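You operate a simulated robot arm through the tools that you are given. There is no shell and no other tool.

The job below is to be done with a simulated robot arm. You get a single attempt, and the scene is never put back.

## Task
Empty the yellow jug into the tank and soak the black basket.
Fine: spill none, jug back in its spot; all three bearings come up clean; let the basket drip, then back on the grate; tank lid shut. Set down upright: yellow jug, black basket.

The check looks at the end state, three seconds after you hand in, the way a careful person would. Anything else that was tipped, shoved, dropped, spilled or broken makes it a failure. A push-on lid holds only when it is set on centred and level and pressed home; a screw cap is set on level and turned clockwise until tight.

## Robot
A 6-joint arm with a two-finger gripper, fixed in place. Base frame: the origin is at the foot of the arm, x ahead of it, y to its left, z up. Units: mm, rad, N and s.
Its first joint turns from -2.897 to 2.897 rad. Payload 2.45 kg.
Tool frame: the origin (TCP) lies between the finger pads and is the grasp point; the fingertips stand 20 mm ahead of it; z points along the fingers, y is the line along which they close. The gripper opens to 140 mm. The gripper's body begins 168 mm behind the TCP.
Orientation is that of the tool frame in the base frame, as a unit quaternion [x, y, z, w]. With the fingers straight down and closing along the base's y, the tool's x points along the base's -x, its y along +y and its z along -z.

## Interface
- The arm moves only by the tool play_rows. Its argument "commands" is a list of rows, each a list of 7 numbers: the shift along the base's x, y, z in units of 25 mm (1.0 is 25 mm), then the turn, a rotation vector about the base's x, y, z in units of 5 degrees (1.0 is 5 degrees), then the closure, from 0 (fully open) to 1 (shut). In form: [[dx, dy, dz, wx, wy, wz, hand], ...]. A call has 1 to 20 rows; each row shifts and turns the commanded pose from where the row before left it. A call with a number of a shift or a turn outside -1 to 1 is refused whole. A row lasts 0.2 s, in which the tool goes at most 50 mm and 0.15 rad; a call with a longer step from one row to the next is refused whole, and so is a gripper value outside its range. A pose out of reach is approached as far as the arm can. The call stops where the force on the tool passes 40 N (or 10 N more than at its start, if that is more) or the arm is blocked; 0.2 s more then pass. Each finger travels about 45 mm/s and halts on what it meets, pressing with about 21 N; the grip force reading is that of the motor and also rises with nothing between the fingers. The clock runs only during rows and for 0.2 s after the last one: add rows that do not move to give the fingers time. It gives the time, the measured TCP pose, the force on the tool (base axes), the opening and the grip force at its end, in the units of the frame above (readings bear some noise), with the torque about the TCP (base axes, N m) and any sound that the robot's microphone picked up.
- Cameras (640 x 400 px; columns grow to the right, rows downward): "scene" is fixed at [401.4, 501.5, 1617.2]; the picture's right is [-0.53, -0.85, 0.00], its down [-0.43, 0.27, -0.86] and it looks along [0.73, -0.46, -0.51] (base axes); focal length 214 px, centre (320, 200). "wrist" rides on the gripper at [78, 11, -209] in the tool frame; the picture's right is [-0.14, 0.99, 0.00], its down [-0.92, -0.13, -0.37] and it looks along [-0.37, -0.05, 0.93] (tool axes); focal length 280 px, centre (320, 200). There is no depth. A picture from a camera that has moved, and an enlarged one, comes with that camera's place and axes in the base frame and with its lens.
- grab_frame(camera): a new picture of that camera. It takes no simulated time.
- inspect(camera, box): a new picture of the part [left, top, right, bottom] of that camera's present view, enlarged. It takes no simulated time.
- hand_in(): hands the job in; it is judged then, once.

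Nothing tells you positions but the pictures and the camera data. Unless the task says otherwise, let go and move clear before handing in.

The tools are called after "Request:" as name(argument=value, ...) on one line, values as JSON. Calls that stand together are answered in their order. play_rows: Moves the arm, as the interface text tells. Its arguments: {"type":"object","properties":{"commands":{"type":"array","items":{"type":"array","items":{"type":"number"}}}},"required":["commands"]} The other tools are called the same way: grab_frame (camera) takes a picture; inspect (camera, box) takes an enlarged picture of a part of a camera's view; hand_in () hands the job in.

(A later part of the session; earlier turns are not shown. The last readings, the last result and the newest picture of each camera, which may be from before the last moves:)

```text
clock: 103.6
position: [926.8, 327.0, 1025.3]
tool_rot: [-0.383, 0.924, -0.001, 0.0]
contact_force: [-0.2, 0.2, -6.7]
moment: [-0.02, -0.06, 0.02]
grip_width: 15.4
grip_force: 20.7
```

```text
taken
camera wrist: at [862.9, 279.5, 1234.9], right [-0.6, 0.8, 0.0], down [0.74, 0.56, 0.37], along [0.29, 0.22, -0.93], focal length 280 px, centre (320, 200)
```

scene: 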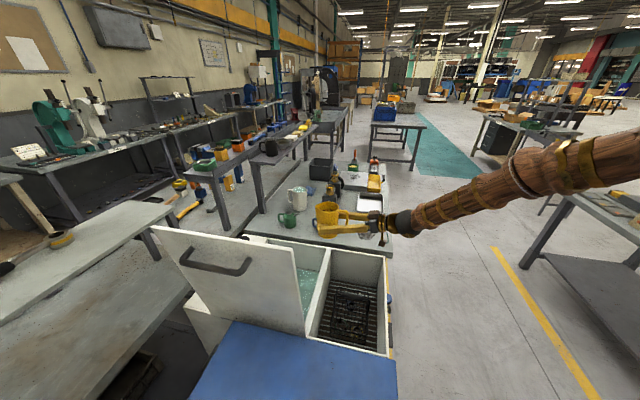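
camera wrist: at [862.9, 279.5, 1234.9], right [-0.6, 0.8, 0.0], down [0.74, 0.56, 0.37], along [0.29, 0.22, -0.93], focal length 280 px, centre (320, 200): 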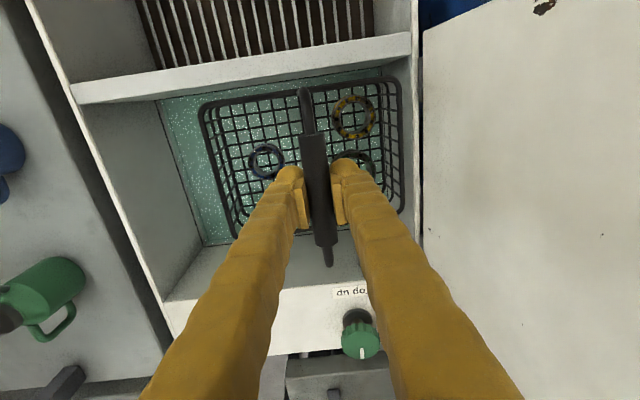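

Good clearance on all sides, and the liquid surface is around z≈730. I'll lower the basket into the liquid in stages.

Request:
play_rows(commands=[[0, 0, -0.4, 0, 0, 0, 1], [0, 0, -0.7, 0, 0, 0, 1], [0, 0, -0.7, 0, 0, 0, 1], [0, 0, -0.7, 0, 0, 0, 1], [0, 0, -0.7, 0, 0, 0, 1], [0, 0, -0.7, 0, 0, 0, 1], [0, 0, -0.7, 0, 0, 0, 1], [0, 0, -0.6, 0, 0, 0, 1], [0, 0, -0.4, 0, 0, 0, 1]])

Request:
grab_frame(camera="wrist")

Request:
inspect(camera="scene", box=[200, 140, 400, 340])

```text
clock: 105.6
position: [926.8, 326.6, 884.2]
tool_rot: [-0.384, 0.923, 0.0, 0.0]
contact_force: [0.4, 0.7, -6.6]
moment: [0.01, 0.01, 0.03]
grip_width: 15.6
grip_force: 20.6
```

```text
taken
camera wrist: at [863.5, 279.6, 1094.4], right [-0.6, 0.8, 0.0], down [0.74, 0.56, 0.37], along [0.29, 0.22, -0.93], focal length 280 px, centre (320, 200)
```

wrist: 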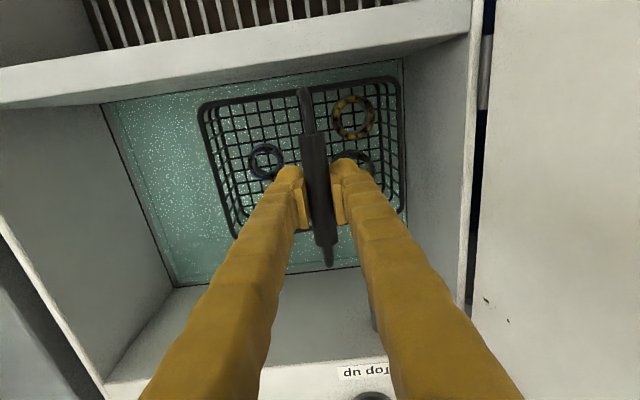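

```text
2.00 times, centred on (300, 240) of scene
camera zoom: at [401.4, 501.5, 1617.2], right [-0.53, -0.85, 0.0], down [-0.43, 0.27, -0.86], along [0.73, -0.46, -0.51], focal length 429 px, centre (360, 120)
```

zoom: 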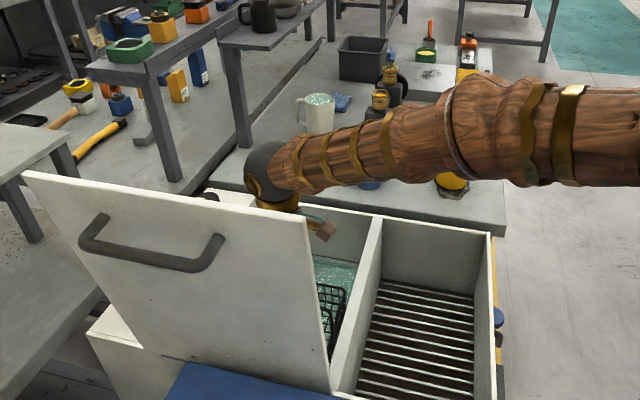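

Request:
play_rows(commands=[[0, 0, -0.4, 0, 0, 0, 1], [0, 0, -0.4, 0, 0, 0, 1], [0, 0, -0.4, 0, 0, 0, 1], [0, 0, -0.4, 0, 0, 0, 1], [0, 0, -0.3, 0, 0, 0, 1]])

Request:
grab_frame(camera="wrist")

```text
clock: 106.8
position: [926.8, 326.5, 837.4]
tool_rot: [-0.383, 0.924, 0.0, -0.001]
contact_force: [0.3, 0.8, -7.1]
moment: [-0.02, -0.02, 0.04]
grip_width: 15.0
grip_force: 20.8
```

```text
taken
camera wrist: at [863.5, 279.3, 1047.2], right [-0.6, 0.8, 0.0], down [0.74, 0.56, 0.37], along [0.29, 0.22, -0.93], focal length 280 px, centre (320, 200)
```

wrist: 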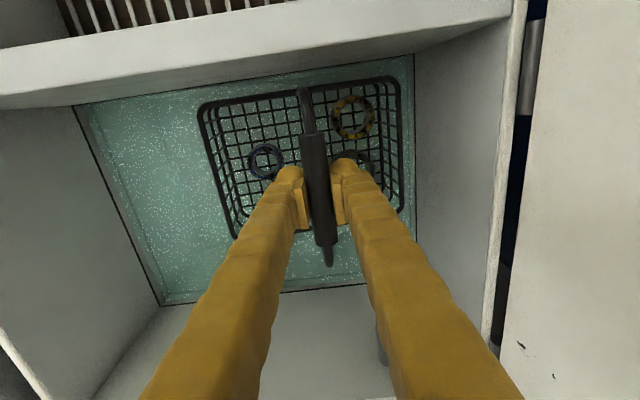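

Request:
play_rows(commands=[[0, 0, -0.3, 0, 0, 0, 1], [0, 0, -0.3, 0, 0, 0, 1], [0, 0, -0.3, 0, 0, 0, 1], [0, 0, 0, 0, 0, 0, 1]])

Request:
grab_frame(camera="wrist")

Request:
inspect(camera="wrist", box=[180, 50, 440, 260])

Request:
inspect(camera="scene", box=[300, 240, 360, 340])

```text
clock: 107.8
position: [926.5, 327.7, 813.8]
tool_rot: [-0.384, 0.923, -0.001, -0.001]
contact_force: [-0.4, -0.2, -6.9]
moment: [0.0, -0.02, -0.01]
grip_width: 15.3
grip_force: 20.5
```

```text
taken
camera wrist: at [863.5, 279.5, 1024.7], right [-0.6, 0.8, 0.0], down [0.74, 0.56, 0.37], along [0.29, 0.22, -0.93], focal length 280 px, centre (320, 200)
```

wrist: 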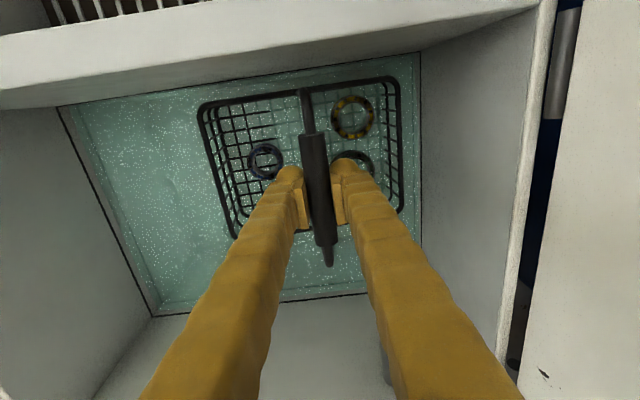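

```text
1.90 times, centred on (310, 155) of wrist
camera zoom: at [863.5, 279.5, 1024.7], right [-0.6, 0.8, 0.0], down [0.74, 0.56, 0.37], along [0.29, 0.22, -0.93], focal length 534 px, centre (339, 286)
```

zoom: 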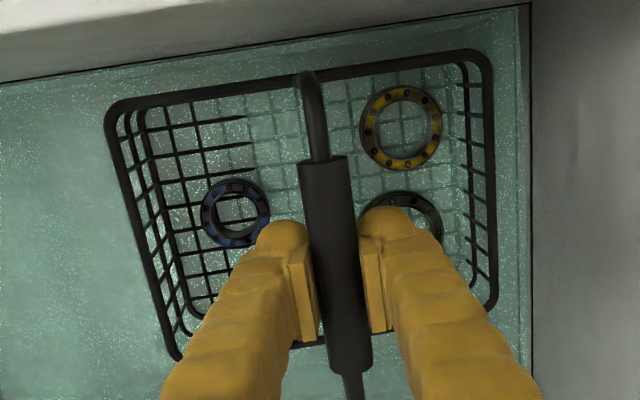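

```text
4.00 times, centred on (330, 290) of scene
camera zoom: at [401.4, 501.5, 1617.2], right [-0.53, -0.85, 0.0], down [-0.43, 0.27, -0.86], along [0.73, -0.46, -0.51], focal length 858 px, centre (280, -160)
```

zoom: 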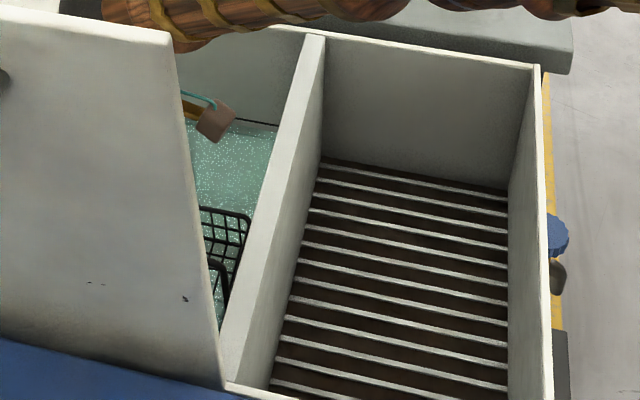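

The low end of the basket floor is just entering the liquid (surface near z≈665), so I need to go deeper. I'll continue down in small steps watching the force.

Request:
play_rows(commands=[[0, 0, -0.3, 0, 0, 0, 1], [0, 0, -0.3, 0, 0, 0, 1], [0, 0, -0.3, 0, 0, 0, 1], [0, 0, -0.3, 0, 0, 0, 1], [0, 0, 0, 0, 0, 0, 1]])

Request:
inspect(camera="wrist", box=[180, 50, 440, 260])

```text
clock: 109.0
position: [926.8, 328.3, 785.5]
tool_rot: [-0.384, 0.923, 0.0, -0.001]
contact_force: [0.1, 0.0, -6.3]
moment: [-0.02, -0.02, 0.01]
grip_width: 15.4
grip_force: 21.3
```

```text
1.90 times, centred on (310, 155) of wrist
camera zoom: at [863.3, 279.5, 995.2], right [-0.6, 0.8, 0.0], down [0.74, 0.56, 0.37], along [0.29, 0.22, -0.93], focal length 534 px, centre (339, 286)
```

zoom: 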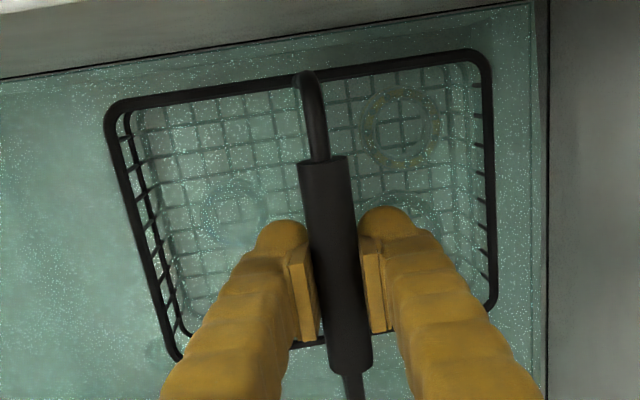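

The rings are now under the surface. I'll go about 15 mm deeper for good coverage, then check.

Request:
play_rows(commands=[[0, 0, -0.3, 0, 0, 0, 1], [0, 0, -0.3, 0, 0, 0, 1], [0, 0, 0, 0, 0, 0, 1], [0, 0, 0, 0, 0, 0, 1]])

Request:
inspect(camera="wrist", box=[180, 50, 440, 260])

Request:
grab_frame(camera="scene")

```text
clock: 110.0
position: [926.7, 327.1, 771.2]
tool_rot: [-0.383, 0.924, -0.001, -0.001]
contact_force: [0.4, 0.4, -8.0]
moment: [0.02, 0.0, -0.01]
grip_width: 15.5
grip_force: 20.8
```

```text
1.90 times, centred on (310, 155) of wrist
camera zoom: at [863.2, 279.4, 980.1], right [-0.6, 0.8, 0.0], down [0.74, 0.56, 0.37], along [0.29, 0.22, -0.93], focal length 534 px, centre (339, 286)
```

zoom: 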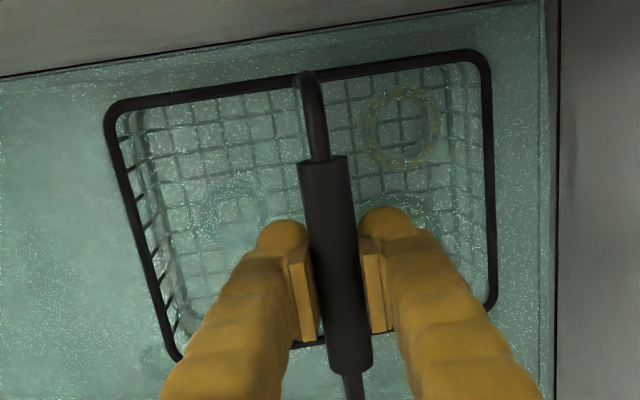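

```text
taken
```

scene: 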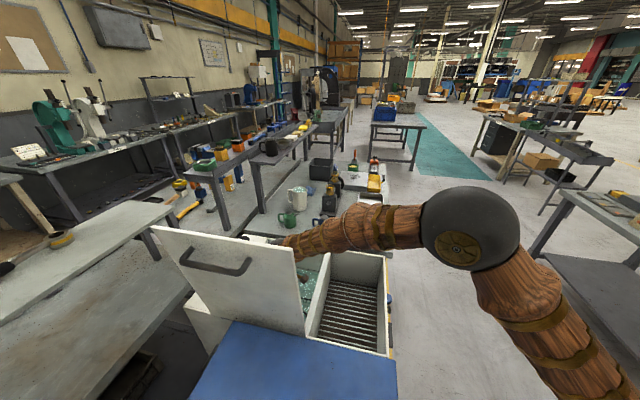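

The bearings are fully under. I'll soak them with gentle small up-and-down agitation while staying submerged.

Request:
play_rows(commands=[[0, 0, 0.2, 0, 0, 0, 1], [0, 0, 0.2, 0, 0, 0, 1], [0, 0, -0.2, 0, 0, 0, 1], [0, 0, -0.2, 0, 0, 0, 1], [0, 0, 0.2, 0, 0, 0, 1], [0, 0, 0.2, 0, 0, 0, 1], [0, 0, -0.2, 0, 0, 0, 1], [0, 0, -0.2, 0, 0, 0, 1], [0, 0, 0.2, 0, 0, 0, 1], [0, 0, 0.2, 0, 0, 0, 1], [0, 0, -0.2, 0, 0, 0, 1], [0, 0, -0.2, 0, 0, 0, 1], [0, 0, 0, 0, 0, 0, 1], [0, 0, 0, 0, 0, 0, 1], [0, 0, 0, 0, 0, 0, 1], [0, 0, 0, 0, 0, 0, 1], [0, 0, 0, 0, 0, 0, 1], [0, 0, 0, 0, 0, 0, 1], [0, 0, 0, 0, 0, 0, 1], [0, 0, 0, 0, 0, 0, 1]])

Request:
play_rows(commands=[[0, 0, 0, 0, 0, 0, 1], [0, 0, 0, 0, 0, 0, 1], [0, 0, 0, 0, 0, 0, 1], [0, 0, 0, 0, 0, 0, 1], [0, 0, 0, 0, 0, 0, 1], [0, 0, 0, 0, 0, 0, 1], [0, 0, 0, 0, 0, 0, 1], [0, 0, 0, 0, 0, 0, 1], [0, 0, 0, 0, 0, 0, 1], [0, 0, 0, 0, 0, 0, 1], [0, 0, 0, 0, 0, 0, 1], [0, 0, 0, 0, 0, 0, 1], [0, 0, 0, 0, 0, 0, 1], [0, 0, 0, 0, 0, 0, 1], [0, 0, 0, 0, 0, 0, 1], [0, 0, 0, 0, 0, 0, 1], [0, 0, 0, 0, 0, 0, 1], [0, 0, 0, 0, 0, 0, 1], [0, 0, 0, 0, 0, 0, 1], [0, 0, 0, 0, 0, 0, 1]])

Request:
inspect(camera="wrist", box=[180, 50, 440, 260])

```text
clock: 114.2
position: [926.1, 327.5, 768.9]
tool_rot: [-0.383, 0.924, 0.0, -0.001]
contact_force: [0.0, -0.1, -7.4]
moment: [0.01, -0.03, -0.05]
grip_width: 15.6
grip_force: 20.5
```

```text
clock: 118.4
position: [925.7, 327.4, 769.6]
tool_rot: [-0.383, 0.924, 0.0, -0.001]
contact_force: [-0.3, 0.3, -7.5]
moment: [-0.01, -0.02, 0.02]
grip_width: 15.6
grip_force: 21.0
```

```text
1.90 times, centred on (310, 155) of wrist
camera zoom: at [863.3, 279.6, 979.8], right [-0.6, 0.8, 0.0], down [0.74, 0.56, 0.37], along [0.29, 0.22, -0.93], focal length 534 px, centre (339, 286)
```

zoom: 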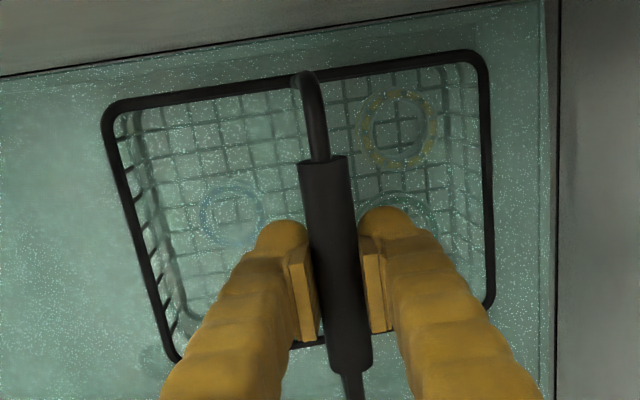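

Request:
play_rows(commands=[[0, 0, 0.2, 0, 0, 0, 1], [0, 0, 0.2, 0, 0, 0, 1], [0, 0, -0.2, 0, 0, 0, 1], [0, 0, -0.2, 0, 0, 0, 1], [0, 0, 0.2, 0, 0, 0, 1], [0, 0, 0.2, 0, 0, 0, 1], [0, 0, -0.2, 0, 0, 0, 1], [0, 0, -0.2, 0, 0, 0, 1], [0, 0, 0, 0, 0, 0, 1], [0, 0, 0, 0, 0, 0, 1], [0, 0, 0, 0, 0, 0, 1], [0, 0, 0, 0, 0, 0, 1], [0, 0, 0, 0, 0, 0, 1], [0, 0, 0, 0, 0, 0, 1], [0, 0, 0, 0, 0, 0, 1], [0, 0, 0, 0, 0, 0, 1], [0, 0, 0, 0, 0, 0, 1], [0, 0, 0, 0, 0, 0, 1], [0, 0, 0, 0, 0, 0, 1], [0, 0, 0, 0, 0, 0, 1]])

Request:
play_rows(commands=[[0, 0, 0, 0, 0, 0, 1], [0, 0, 0, 0, 0, 0, 1], [0, 0, 0, 0, 0, 0, 1], [0, 0, 0, 0, 0, 0, 1], [0, 0, 0, 0, 0, 0, 1], [0, 0, 0, 0, 0, 0, 1], [0, 0, 0, 0, 0, 0, 1], [0, 0, 0, 0, 0, 0, 1], [0, 0, 0, 0, 0, 0, 1], [0, 0, 0, 0, 0, 0, 1], [0, 0, 0, 0, 0, 0, 1], [0, 0, 0, 0, 0, 0, 1], [0, 0, 0, 0, 0, 0, 1], [0, 0, 0, 0, 0, 0, 1], [0, 0, 0, 0, 0, 0, 1], [0, 0, 0, 0, 0, 0, 1], [0, 0, 0, 0, 0, 0, 1], [0, 0, 0, 0, 0, 0, 1], [0, 0, 0, 0, 0, 0, 1], [0, 0, 0, 0, 0, 0, 1]])

Request:
play_rows(commands=[[0, 0, 0, 0, 0, 0, 1], [0, 0, 0, 0, 0, 0, 1], [0, 0, 0, 0, 0, 0, 1], [0, 0, 0, 0, 0, 0, 1], [0, 0, 0, 0, 0, 0, 1], [0, 0, 0, 0, 0, 0, 1], [0, 0, 0, 0, 0, 0, 1], [0, 0, 0, 0, 0, 0, 1], [0, 0, 0, 0, 0, 0, 1], [0, 0, 0, 0, 0, 0, 1], [0, 0, 0, 0, 0, 0, 1], [0, 0, 0, 0, 0, 0, 1], [0, 0, 0, 0, 0, 0, 1], [0, 0, 0, 0, 0, 0, 1], [0, 0, 0, 0, 0, 0, 1], [0, 0, 0, 0, 0, 0, 1], [0, 0, 0, 0, 0, 0, 1], [0, 0, 0, 0, 0, 0, 1], [0, 0, 0, 0, 0, 0, 1], [0, 0, 0, 0, 0, 0, 1]])

Request:
inspect(camera="wrist", box=[180, 50, 440, 260])

```text
clock: 122.6
position: [926.3, 327.4, 769.7]
tool_rot: [-0.384, 0.924, 0.0, -0.001]
contact_force: [0.1, -1.2, -7.3]
moment: [0.0, -0.03, -0.02]
grip_width: 15.7
grip_force: 21.0
```

```text
clock: 126.8
position: [926.1, 327.4, 769.9]
tool_rot: [-0.383, 0.924, 0.0, -0.001]
contact_force: [-0.8, -0.6, -8.1]
moment: [0.02, 0.0, 0.02]
grip_width: 15.6
grip_force: 21.3
```

```text
clock: 131.0
position: [925.6, 326.6, 770.7]
tool_rot: [-0.383, 0.924, 0.0, -0.001]
contact_force: [0.6, 0.2, -7.0]
moment: [0.03, -0.03, 0.0]
grip_width: 15.4
grip_force: 21.4
```

```text
1.90 times, centred on (310, 155) of wrist
camera zoom: at [863.2, 279.7, 979.7], right [-0.6, 0.8, 0.0], down [0.74, 0.56, 0.37], along [0.29, 0.22, -0.93], focal length 534 px, centre (339, 286)
```

zoom: 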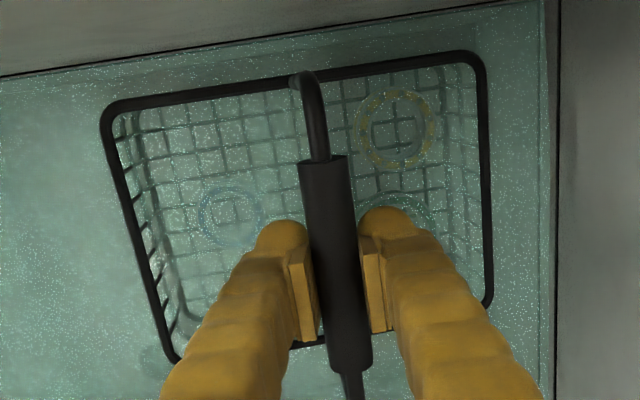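

About 21 s soaked. I'll lift the basket just above the liquid, still inside the tank, to look at the bearings.

Request:
play_rows(commands=[[0, 0, 0.3, 0, 0, 0, 1], [0, 0, 0.4, 0, 0, 0, 1], [0, 0, 0.5, 0, 0, 0, 1], [0, 0, 0.5, 0, 0, 0, 1], [0, 0, 0.5, 0, 0, 0, 1], [0, 0, 0.5, 0, 0, 0, 1], [0, 0, 0.5, 0, 0, 0, 1], [0, 0, 0.4, 0, 0, 0, 1], [0, 0, 0, 0, 0, 0, 1]])

Request:
inspect(camera="wrist", box=[180, 50, 440, 260])

Request:
grab_frame(camera="wrist")

```text
clock: 133.0
position: [926.8, 326.7, 859.4]
tool_rot: [-0.383, 0.924, 0.0, 0.0]
contact_force: [0.3, 0.2, -7.7]
moment: [0.03, -0.04, 0.0]
grip_width: 15.4
grip_force: 20.4
```

```text
1.90 times, centred on (310, 155) of wrist
camera zoom: at [863.4, 280.0, 1069.8], right [-0.6, 0.8, 0.0], down [0.74, 0.56, 0.37], along [0.29, 0.22, -0.93], focal length 534 px, centre (339, 286)
```

zoom: 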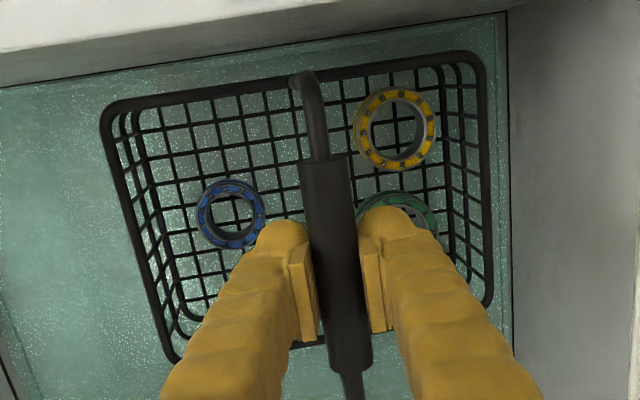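

```text
taken
camera wrist: at [863.4, 280.0, 1069.8], right [-0.6, 0.8, 0.0], down [0.74, 0.56, 0.37], along [0.29, 0.22, -0.93], focal length 280 px, centre (320, 200)
```

wrist: 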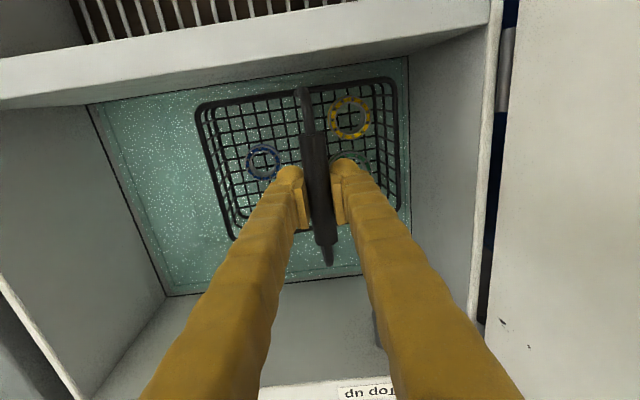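

Request:
inspect(camera="wrist", box=[315, 80, 405, 190])

Request:
inspect(camera="wrist", box=[230, 130, 310, 200])

```text
3.64 times, centred on (360, 135) of wrist
camera zoom: at [863.4, 280.0, 1069.8], right [-0.6, 0.8, 0.0], down [0.74, 0.56, 0.37], along [0.29, 0.22, -0.93], focal length 1020 px, centre (174, 436)
```

zoom: 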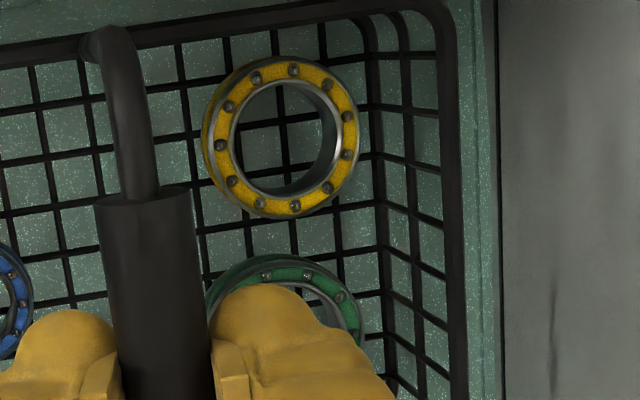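

```text
5.71 times, centred on (270, 165) of wrist
camera zoom: at [863.4, 280.0, 1069.8], right [-0.6, 0.8, 0.0], down [0.74, 0.56, 0.37], along [0.29, 0.22, -0.93], focal length 1602 px, centre (606, 400)
```

zoom: 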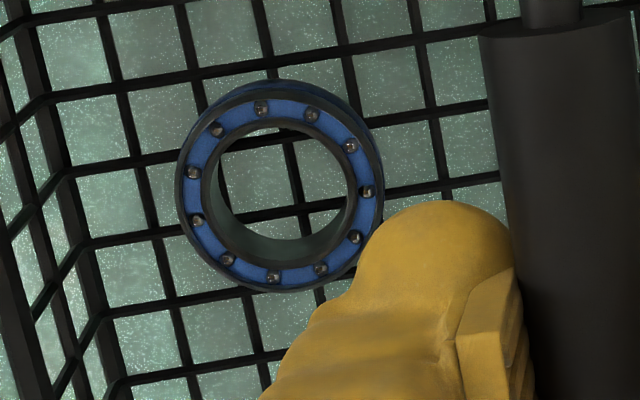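

Yellow looks bright and clean; blue's races still look darker than I'd like. I'll dip again, slightly deeper, and soak longer.

Request:
play_rows(commands=[[0, 0, -0.4, 0, 0, 0, 1], [0, 0, -0.5, 0, 0, 0, 1], [0, 0, -0.5, 0, 0, 0, 1], [0, 0, -0.5, 0, 0, 0, 1], [0, 0, -0.5, 0, 0, 0, 1], [0, 0, -0.5, 0, 0, 0, 1], [0, 0, -0.5, 0, 0, 0, 1], [0, 0, -0.3, 0, 0, 0, 1], [0, 0, -0.2, 0, 0, 0, 1], [0, 0, -0.2, 0, 0, 0, 1], [0, 0, 0, 0, 0, 0, 1]])

Request:
inspect(camera="wrist", box=[180, 50, 440, 260])

```text
clock: 135.4
position: [926.2, 326.5, 757.8]
tool_rot: [-0.384, 0.923, -0.001, 0.0]
contact_force: [0.8, -1.0, -7.1]
moment: [0.02, -0.02, 0.01]
grip_width: 15.6
grip_force: 21.2
```

```text
1.90 times, centred on (310, 155) of wrist
camera zoom: at [863.1, 279.4, 967.5], right [-0.6, 0.8, 0.0], down [0.74, 0.56, 0.37], along [0.29, 0.22, -0.93], focal length 534 px, centre (339, 286)
```

zoom: 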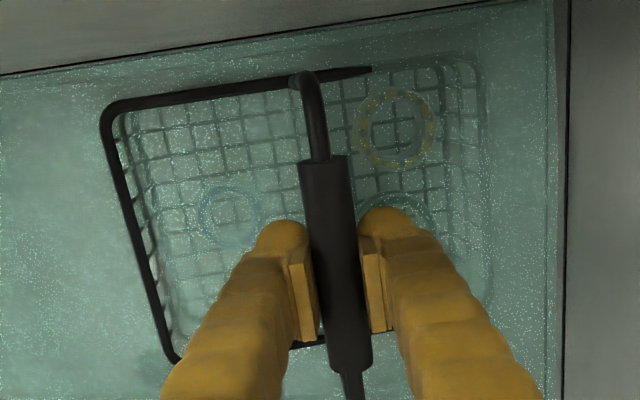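

Now even the rim's low side is under. I'll hold here for about 20 more seconds.

Request:
play_rows(commands=[[0, 0, 0, 0, 0, 0, 1], [0, 0, 0, 0, 0, 0, 1], [0, 0, 0, 0, 0, 0, 1], [0, 0, 0, 0, 0, 0, 1], [0, 0, 0, 0, 0, 0, 1], [0, 0, 0, 0, 0, 0, 1], [0, 0, 0, 0, 0, 0, 1], [0, 0, 0, 0, 0, 0, 1], [0, 0, 0, 0, 0, 0, 1], [0, 0, 0, 0, 0, 0, 1], [0, 0, 0, 0, 0, 0, 1], [0, 0, 0, 0, 0, 0, 1], [0, 0, 0, 0, 0, 0, 1], [0, 0, 0, 0, 0, 0, 1], [0, 0, 0, 0, 0, 0, 1], [0, 0, 0, 0, 0, 0, 1], [0, 0, 0, 0, 0, 0, 1], [0, 0, 0, 0, 0, 0, 1], [0, 0, 0, 0, 0, 0, 1], [0, 0, 0, 0, 0, 0, 1]])

Request:
play_rows(commands=[[0, 0, 0, 0, 0, 0, 1], [0, 0, 0, 0, 0, 0, 1], [0, 0, 0, 0, 0, 0, 1], [0, 0, 0, 0, 0, 0, 1], [0, 0, 0, 0, 0, 0, 1], [0, 0, 0, 0, 0, 0, 1], [0, 0, 0, 0, 0, 0, 1], [0, 0, 0, 0, 0, 0, 1], [0, 0, 0, 0, 0, 0, 1], [0, 0, 0, 0, 0, 0, 1], [0, 0, 0, 0, 0, 0, 1], [0, 0, 0, 0, 0, 0, 1], [0, 0, 0, 0, 0, 0, 1], [0, 0, 0, 0, 0, 0, 1], [0, 0, 0, 0, 0, 0, 1], [0, 0, 0, 0, 0, 0, 1], [0, 0, 0, 0, 0, 0, 1], [0, 0, 0, 0, 0, 0, 1], [0, 0, 0, 0, 0, 0, 1], [0, 0, 0, 0, 0, 0, 1]])

Request:
play_rows(commands=[[0, 0, 0, 0, 0, 0, 1], [0, 0, 0, 0, 0, 0, 1], [0, 0, 0, 0, 0, 0, 1], [0, 0, 0, 0, 0, 0, 1], [0, 0, 0, 0, 0, 0, 1], [0, 0, 0, 0, 0, 0, 1], [0, 0, 0, 0, 0, 0, 1], [0, 0, 0, 0, 0, 0, 1], [0, 0, 0, 0, 0, 0, 1], [0, 0, 0, 0, 0, 0, 1], [0, 0, 0, 0, 0, 0, 1], [0, 0, 0, 0, 0, 0, 1], [0, 0, 0, 0, 0, 0, 1], [0, 0, 0, 0, 0, 0, 1], [0, 0, 0, 0, 0, 0, 1], [0, 0, 0, 0, 0, 0, 1], [0, 0, 0, 0, 0, 0, 1], [0, 0, 0, 0, 0, 0, 1], [0, 0, 0, 0, 0, 0, 1], [0, 0, 0, 0, 0, 0, 1]])

Request:
play_rows(commands=[[0, 0, 0, 0, 0, 0, 1], [0, 0, 0, 0, 0, 0, 1], [0, 0, 0, 0, 0, 0, 1], [0, 0, 0, 0, 0, 0, 1], [0, 0, 0, 0, 0, 0, 1], [0, 0, 0, 0, 0, 0, 1], [0, 0, 0, 0, 0, 0, 1], [0, 0, 0, 0, 0, 0, 1], [0, 0, 0, 0, 0, 0, 1], [0, 0, 0, 0, 0, 0, 1], [0, 0, 0, 0, 0, 0, 1], [0, 0, 0, 0, 0, 0, 1], [0, 0, 0, 0, 0, 0, 1], [0, 0, 0, 0, 0, 0, 1], [0, 0, 0, 0, 0, 0, 1], [0, 0, 0, 0, 0, 0, 1], [0, 0, 0, 0, 0, 0, 1], [0, 0, 0, 0, 0, 0, 1], [0, 0, 0, 0, 0, 0, 1], [0, 0, 0, 0, 0, 0, 1]])

Request:
play_rows(commands=[[0, 0, 0.3, 0, 0, 0, 1], [0, 0, 0.4, 0, 0, 0, 1], [0, 0, 0.5, 0, 0, 0, 1], [0, 0, 0.5, 0, 0, 0, 1], [0, 0, 0.5, 0, 0, 0, 1], [0, 0, 0.5, 0, 0, 0, 1], [0, 0, 0.5, 0, 0, 0, 1], [0, 0, 0.5, 0, 0, 0, 1], [0, 0, 0.4, 0, 0, 0, 1], [0, 0, 0, 0, 0, 0, 1]])

Request:
inspect(camera="wrist", box=[315, 80, 405, 190])

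Request:
inspect(camera="wrist", box=[230, 130, 310, 200])

```text
clock: 139.6
position: [926.1, 326.4, 757.9]
tool_rot: [-0.383, 0.924, -0.001, -0.001]
contact_force: [-0.9, 0.1, -7.5]
moment: [0.0, -0.03, 0.01]
grip_width: 15.6
grip_force: 21.2
```

```text
clock: 143.8
position: [926.2, 327.6, 757.7]
tool_rot: [-0.384, 0.923, -0.001, -0.001]
contact_force: [0.1, -0.9, -7.9]
moment: [0.05, 0.0, -0.01]
grip_width: 15.7
grip_force: 20.5
```

```text
clock: 148.0
position: [926.1, 327.5, 758.4]
tool_rot: [-0.383, 0.924, -0.001, -0.001]
contact_force: [0.4, -0.3, -7.4]
moment: [0.02, 0.0, 0.03]
grip_width: 15.5
grip_force: 20.9
```

```text
clock: 152.2
position: [926.4, 327.5, 757.1]
tool_rot: [-0.383, 0.924, 0.0, -0.001]
contact_force: [-1.2, 0.1, -7.2]
moment: [-0.01, -0.01, 0.0]
grip_width: 15.9
grip_force: 20.5
```

```text
clock: 154.4
position: [927.2, 328.4, 860.0]
tool_rot: [-0.383, 0.924, 0.001, -0.001]
contact_force: [-0.3, -0.7, -8.1]
moment: [0.01, 0.01, 0.0]
grip_width: 15.8
grip_force: 21.6
```

```text
3.64 times, centred on (360, 135) of wrist
camera zoom: at [863.2, 279.4, 1070.1], right [-0.6, 0.8, 0.0], down [0.74, 0.56, 0.37], along [0.29, 0.22, -0.93], focal length 1020 px, centre (174, 436)
```

zoom: 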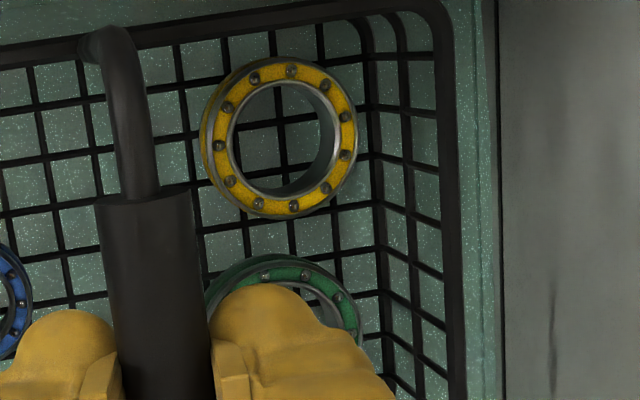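

```text
5.71 times, centred on (270, 165) of wrist
camera zoom: at [863.2, 279.4, 1070.1], right [-0.6, 0.8, 0.0], down [0.74, 0.56, 0.37], along [0.29, 0.22, -0.93], focal length 1602 px, centre (606, 400)
```

zoom: 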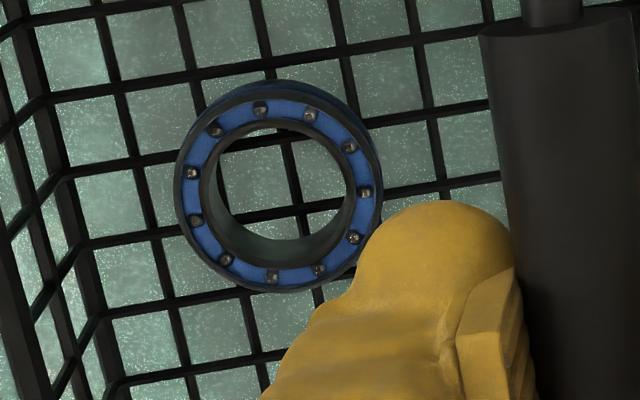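

No further change, so all three bearings look clean. I'll raise the basket a little more and let it drip over the tank.

Request:
play_rows(commands=[[0, 0, 0.4, 0, 0, 0, 1], [0, 0, 0.5, 0, 0, 0, 1], [0, 0, 0.5, 0, 0, 0, 1], [0, 0, 0.4, 0, 0, 0, 1], [0, 0, 0, 0, 0, 0, 1], [0, 0, 0, 0, 0, 0, 1], [0, 0, 0, 0, 0, 0, 1], [0, 0, 0, 0, 0, 0, 1]])

Request:
inspect(camera="wrist", box=[180, 50, 440, 260])

Request:
inspect(camera="scene", box=[280, 220, 380, 340])

```text
clock: 156.2
position: [925.9, 327.2, 904.7]
tool_rot: [-0.384, 0.924, -0.001, -0.002]
contact_force: [0.2, -0.5, -7.7]
moment: [-0.01, -0.01, 0.04]
grip_width: 15.8
grip_force: 21.5
```

```text
1.90 times, centred on (310, 155) of wrist
camera zoom: at [863.2, 279.3, 1114.6], right [-0.6, 0.8, 0.0], down [0.74, 0.56, 0.37], along [0.29, 0.22, -0.93], focal length 534 px, centre (339, 286)
```

zoom: 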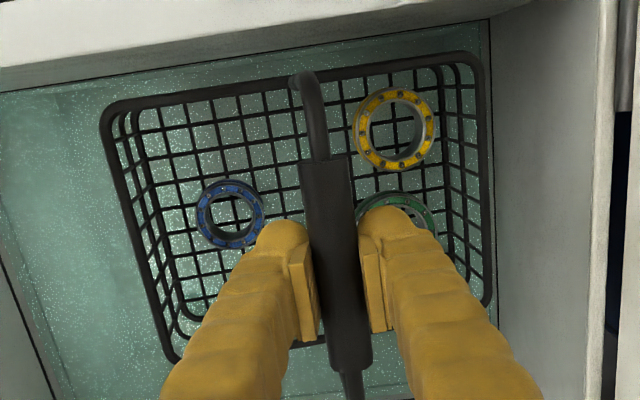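

```text
3.33 times, centred on (330, 280) of scene
camera zoom: at [401.4, 501.5, 1617.2], right [-0.53, -0.85, 0.0], down [-0.43, 0.27, -0.86], along [0.73, -0.46, -0.51], focal length 715 px, centre (287, -67)
```

zoom: 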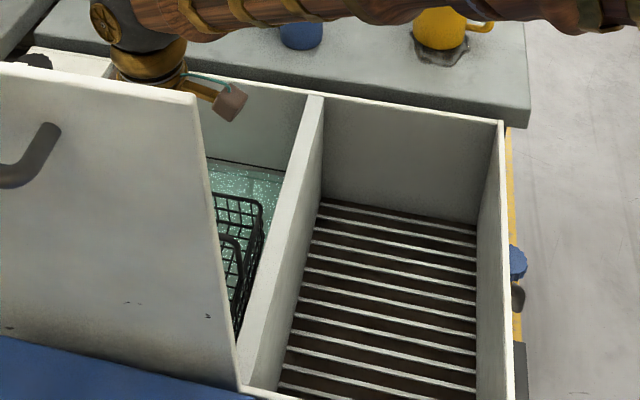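

Request:
play_rows(commands=[[0, 0, 0, 0, 0, 0, 1], [0, 0, 0, 0, 0, 0, 1], [0, 0, 0, 0, 0, 0, 1], [0, 0, 0, 0, 0, 0, 1], [0, 0, 0, 0, 0, 0, 1], [0, 0, 0, 0, 0, 0, 1], [0, 0, 0, 0, 0, 0, 1], [0, 0, 0, 0, 0, 0, 1], [0, 0, 0, 0, 0, 0, 1], [0, 0, 0, 0, 0, 0, 1], [0, 0, 0, 0, 0, 0, 1], [0, 0, 0, 0, 0, 0, 1], [0, 0, 0, 0, 0, 0, 1], [0, 0, 0, 0, 0, 0, 1], [0, 0, 0, 0, 0, 0, 1], [0, 0, 0, 0, 0, 0, 1], [0, 0, 0, 0, 0, 0, 1], [0, 0, 0, 0, 0, 0, 1], [0, 0, 0, 0, 0, 0, 1], [0, 0, 0, 0, 0, 0, 1]])

Request:
play_rows(commands=[[0, 0, 0, 0, 0, 0, 1], [0, 0, 0, 0, 0, 0, 1], [0, 0, 0, 0, 0, 0, 1], [0, 0, 0, 0, 0, 0, 1], [0, 0, 0, 0, 0, 0, 1], [0, 0, 0, 0, 0, 0, 1], [0, 0, 0, 0, 0, 0, 1], [0, 0, 0, 0, 0, 0, 1], [0, 0, 0, 0, 0, 0, 1], [0, 0, 0, 0, 0, 0, 1], [0, 0, 0, 0, 0, 0, 1], [0, 0, 0, 0, 0, 0, 1], [0, 0, 0, 0, 0, 0, 1], [0, 0, 0, 0, 0, 0, 1], [0, 0, 0, 0, 0, 0, 1], [0, 0, 0, 0, 0, 0, 1], [0, 0, 0, 0, 0, 0, 1], [0, 0, 0, 0, 0, 0, 1], [0, 0, 0, 0, 0, 0, 1], [0, 0, 0, 0, 0, 0, 1]])

Request:
play_rows(commands=[[0, 0, 0, 0, 0, 0, 1], [0, 0, 0, 0, 0, 0, 1], [0, 0, 0, 0, 0, 0, 1], [0, 0, 0, 0, 0, 0, 1], [0, 0, 0, 0, 0, 0, 1], [0, 0, 0, 0, 0, 0, 1], [0, 0, 0, 0, 0, 0, 1], [0, 0, 0, 0, 0, 0, 1], [0, 0, 0, 0, 0, 0, 1], [0, 0, 0, 0, 0, 0, 1], [0, 0, 0, 0, 0, 0, 1], [0, 0, 0, 0, 0, 0, 1], [0, 0, 0, 0, 0, 0, 1], [0, 0, 0, 0, 0, 0, 1], [0, 0, 0, 0, 0, 0, 1], [0, 0, 0, 0, 0, 0, 1], [0, 0, 0, 0, 0, 0, 1], [0, 0, 0, 0, 0, 0, 1], [0, 0, 0, 0, 0, 0, 1], [0, 0, 0, 0, 0, 0, 1]])

Request:
inspect(camera="wrist", box=[180, 50, 440, 260])

```text
clock: 160.4
position: [927.2, 327.4, 904.6]
tool_rot: [-0.383, 0.924, -0.001, -0.001]
contact_force: [1.2, -0.5, -7.8]
moment: [0.02, -0.01, 0.01]
grip_width: 15.6
grip_force: 21.2
```

```text
clock: 164.6
position: [926.7, 328.0, 905.4]
tool_rot: [-0.384, 0.923, -0.001, 0.0]
contact_force: [-0.6, 0.1, -7.6]
moment: [-0.01, 0.01, 0.01]
grip_width: 15.9
grip_force: 21.0
```

```text
clock: 168.8
position: [926.4, 326.8, 904.7]
tool_rot: [-0.383, 0.924, -0.001, -0.001]
contact_force: [-0.3, -0.8, -7.8]
moment: [0.03, 0.02, -0.02]
grip_width: 15.5
grip_force: 21.3
```

```text
1.90 times, centred on (310, 155) of wrist
camera zoom: at [863.1, 279.4, 1114.6], right [-0.6, 0.8, 0.0], down [0.74, 0.56, 0.37], along [0.29, 0.22, -0.93], focal length 534 px, centre (339, 286)
```

zoom: 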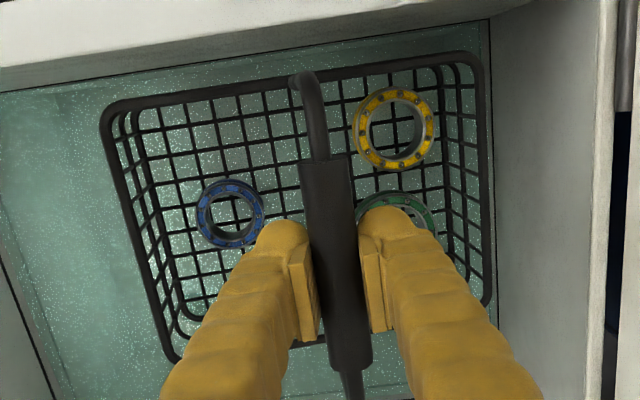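

It has dripped for about 14 s. Now I raise it clear of the divider.

Request:
play_rows(commands=[[0, 0, 0.4, 0, 0, 0, 1], [0, 0, 0.8, 0, 0, 0, 1], [0, 0, 0.9, 0, 0, 0, 1], [0, 0, 0.9, 0, 0, 0, 1], [0, 0, 0.9, 0, 0, 0, 1], [0, 0, 0.9, 0, 0, 0, 1], [0, 0, 0.9, 0, 0, 0, 1], [0, 0, 0.7, 0, 0, 0, 1], [0, 0, 0.4, 0, 0, 0, 1], [0, 0, 0, 0, 0, 0, 1], [0, 0, 0, 0, 0, 0, 1], [0, 0, 0, 0, 0, 0, 1], [0, 0, 0, 0, 0, 0, 1], [0, 0, 0, 0, 0, 0, 1], [0, 0, 0, 0, 0, 0, 1], [0, 0, 0, 0, 0, 0, 1], [0, 0, 0, 0, 0, 0, 1], [0, 0, 0, 0, 0, 0, 1], [0, 0, 0, 0, 0, 0, 1], [0, 0, 0, 0, 0, 0, 1]])

Request:
inspect(camera="scene", box=[240, 160, 400, 300])

Request:
grab_frame(camera="wrist")

```text
clock: 173.0
position: [926.7, 327.7, 1076.5]
tool_rot: [-0.383, 0.924, 0.0, 0.0]
contact_force: [-0.5, 1.0, -7.4]
moment: [0.01, 0.01, -0.01]
grip_width: 15.7
grip_force: 21.2
```

```text
2.86 times, centred on (320, 230) of scene
camera zoom: at [401.4, 501.5, 1617.2], right [-0.53, -0.85, 0.0], down [-0.43, 0.27, -0.86], along [0.73, -0.46, -0.51], focal length 613 px, centre (320, 114)
```

zoom: 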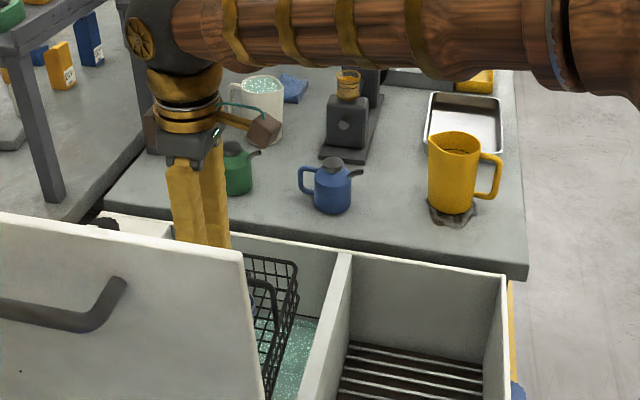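

```text
taken
camera wrist: at [863.1, 279.3, 1284.9], right [-0.6, 0.8, 0.0], down [0.74, 0.56, 0.37], along [0.29, 0.22, -0.93], focal length 280 px, centre (320, 200)
```

wrist: 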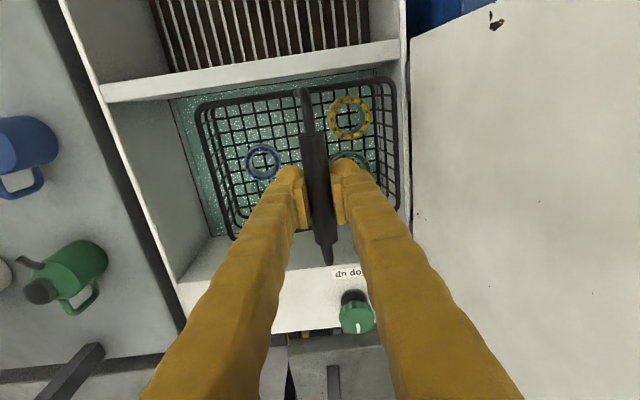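

No more drips. Moving smoothly back over the grate compartment.

Request:
play_rows(commands=[[-0.111, -0.249, 0, 0, 0, 0, 1], [-0.222, -0.498, 0, 0, 0, 0, 1], [-0.222, -0.498, 0, 0, 0, 0, 1], [-0.37, -0.83, 0, 0, 0, 0, 1], [-0.37, -0.83, 0, 0, 0, 0, 1], [-0.37, -0.83, 0, 0, 0, 0, 1], [-0.37, -0.83, 0, 0, 0, 0, 1], [-0.37, -0.83, 0, 0, 0, 0, 1], [-0.37, -0.83, 0, 0, 0, 0, 1], [-0.37, -0.83, 0, 0, 0, 0, 1], [-0.37, -0.83, 0, 0, 0, 0, 1], [-0.37, -0.83, 0, 0, 0, 0, 1], [-0.222, -0.498, 0, 0, 0, 0, 1], [-0.185, -0.415, 0, 0, 0, 0, 1], [-0.089, -0.2, 0, 0, 0, 0, 1], [0, 0, 0, 0, 0, 0, 1]])

Request:
grab_frame(camera="wrist")

Request:
inspect(camera="scene", box=[240, 140, 420, 340])

```text
clock: 176.4
position: [818.1, 83.4, 1075.7]
tool_rot: [-0.383, 0.924, -0.001, -0.001]
contact_force: [-0.4, -0.5, -7.1]
moment: [0.02, -0.03, 0.0]
grip_width: 16.0
grip_force: 20.8
```

```text
taken
camera wrist: at [754.5, 34.0, 1285.1], right [-0.6, 0.8, 0.0], down [0.74, 0.56, 0.37], along [0.29, 0.22, -0.93], focal length 280 px, centre (320, 200)
```

wrist: 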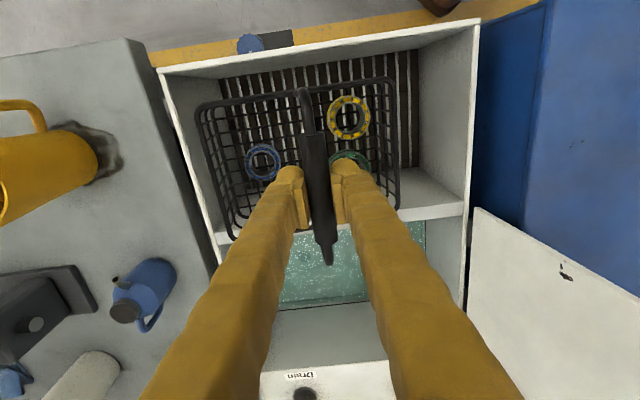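

```text
2.00 times, centred on (330, 240) of scene
camera zoom: at [401.4, 501.5, 1617.2], right [-0.53, -0.85, 0.0], down [-0.43, 0.27, -0.86], along [0.73, -0.46, -0.51], focal length 429 px, centre (300, 120)
```

zoom: 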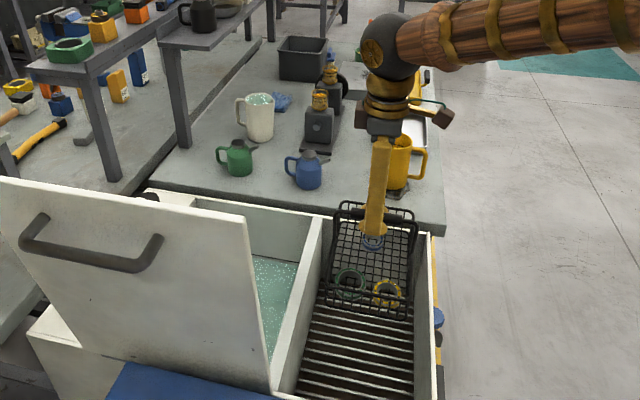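

Basket is above its place. I'll lower it toward the grate, slowing near the end.

Request:
play_rows(commands=[[-0.036, -0.08, -0.4, 0, 0, 0, 1], [0, 0, -0.7, 0, 0, 0, 1], [0, 0, -0.8, 0, 0, 0, 1], [0, 0, -0.8, 0, 0, 0, 1], [0, 0, -0.8, 0, 0, 0, 1], [0, 0, -0.8, 0, 0, 0, 1], [0, 0, -0.8, 0, 0, 0, 1], [0, 0, -0.8, 0, 0, 0, 1], [0, 0, -0.8, 0, 0, 0, 1], [0, 0, -0.8, 0, 0, 0, 1], [0, 0, -0.8, 0, 0, 0, 1], [0, 0, -0.8, 0, 0, 0, 1], [0, 0, -0.5, 0, 0, 0, 1], [0, 0, -0.2, 0, 0, 0, 1]])

Request:
grab_frame(camera="wrist")

```text
clock: 179.4
position: [817.2, 80.5, 830.8]
tool_rot: [-0.383, 0.924, 0.0, 0.0]
contact_force: [0.4, 0.5, -7.4]
moment: [0.02, -0.03, 0.01]
grip_width: 15.8
grip_force: 20.9
```

```text
taken
camera wrist: at [753.4, 31.9, 1040.1], right [-0.6, 0.8, 0.0], down [0.74, 0.56, 0.37], along [0.29, 0.22, -0.93], focal length 280 px, centre (320, 200)
```

wrist: 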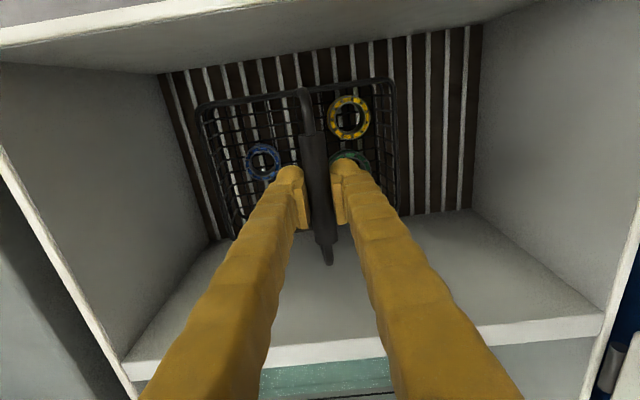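

Request:
play_rows(commands=[[0, 0, -0.25, 0, 0, 0, 1], [0, 0, -0.25, 0, 0, 0, 1], [0, 0, -0.2, 0, 0, 0, 1], [0, 0, 0, 0, 0, 0, 1]])

Request:
grab_frame(camera="wrist")

```text
clock: 180.4
position: [816.9, 80.4, 813.5]
tool_rot: [-0.383, 0.924, 0.0, 0.001]
contact_force: [0.7, -1.1, -2.4]
moment: [0.13, -0.02, -0.02]
grip_width: 15.9
grip_force: 21.5
```

```text
taken
camera wrist: at [753.6, 31.8, 1022.8], right [-0.6, 0.8, 0.0], down [0.74, 0.56, 0.37], along [0.29, 0.22, -0.93], focal length 280 px, centre (320, 200)
```

wrist: 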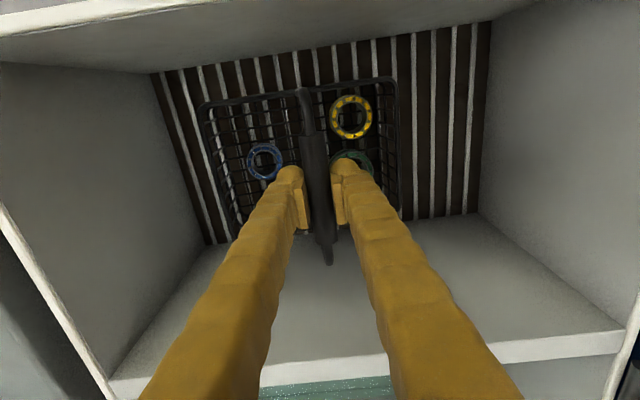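

The low end has touched the grate. I continue down gently so the basket levels out.

Request:
play_rows(commands=[[0, 0, -0.15, 0, 0, 0, 1], [0, 0, -0.15, 0, 0, 0, 1], [0, 0, -0.15, 0, 0, 0, 1], [0, 0, 0, 0, 0, 0, 1]])

Request:
grab_frame(camera="wrist")

```text
clock: 181.4
position: [816.4, 79.6, 800.9]
tool_rot: [-0.384, 0.923, -0.001, -0.001]
contact_force: [-0.5, -0.8, -2.4]
moment: [0.01, -0.02, -0.02]
grip_width: 15.7
grip_force: 21.0
```

```text
taken
camera wrist: at [753.7, 31.7, 1011.3], right [-0.6, 0.8, 0.0], down [0.74, 0.56, 0.37], along [0.29, 0.22, -0.93], focal length 280 px, centre (320, 200)
```

wrist: 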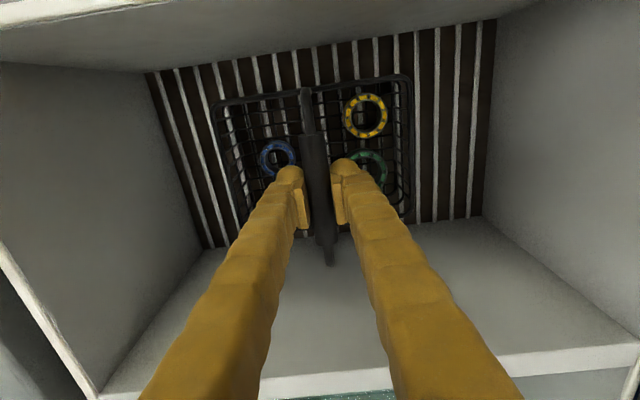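

Request:
play_rows(commands=[[0, 0, -0.1, 0, 0, 0, 1], [0, 0, 0, 0, 0, 0, 1]])

```text
clock: 182.0
position: [817.1, 79.0, 799.2]
tool_rot: [-0.384, 0.923, 0.0, 0.0]
contact_force: [-3.2, -0.3, 16.8]
moment: [0.03, 0.0, 0.03]
grip_width: 15.6
grip_force: 20.5
```

Fully seated (pressing lightly). I'll ease up a hair and open the fingers.

Request:
play_rows(commands=[[0, 0, 0.05, 0, 0, 0, 1], [0, 0, 0, 0, 0, 0, 0.85], [0, 0, 0, 0, 0, 0, 0.7], [0, 0, 0, 0, 0, 0, 0.4], [0, 0, 0, 0, 0, 0, 0.2], [0, 0, 0, 0, 0, 0, 0], [0, 0, 0, 0, 0, 0, 0], [0, 0, 0, 0, 0, 0, 0], [0, 0, 0, 0, 0, 0, 0], [0, 0, 0, 0, 0, 0, 0]])

Request:
grab_frame(camera="wrist")

Request:
inspect(camera="scene", box=[320, 230, 400, 350])

```text
clock: 184.2
position: [817.7, 80.3, 800.5]
tool_rot: [-0.384, 0.924, 0.0, -0.001]
contact_force: [0.3, -0.2, -0.3]
moment: [0.0, 0.0, -0.02]
grip_width: 139.9
grip_force: 0.2
```

```text
taken
camera wrist: at [753.5, 31.7, 1010.3], right [-0.6, 0.8, 0.0], down [0.74, 0.56, 0.37], along [0.29, 0.22, -0.93], focal length 280 px, centre (320, 200)
```

wrist: 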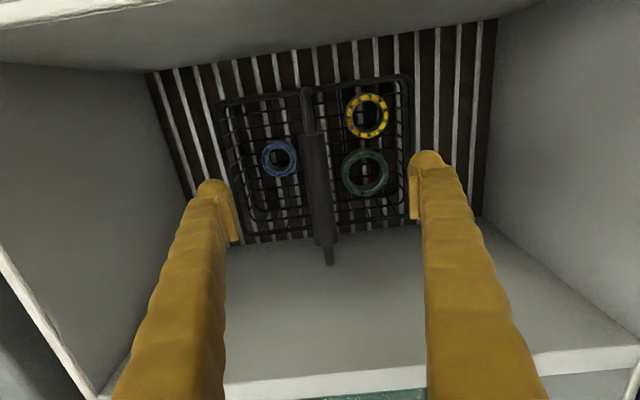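

```text
3.33 times, centred on (360, 290) of scene
camera zoom: at [401.4, 501.5, 1617.2], right [-0.53, -0.85, 0.0], down [-0.43, 0.27, -0.86], along [0.73, -0.46, -0.51], focal length 715 px, centre (187, -100)
```

zoom: 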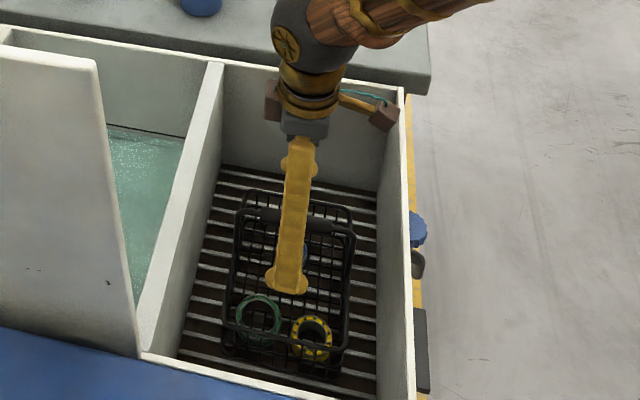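

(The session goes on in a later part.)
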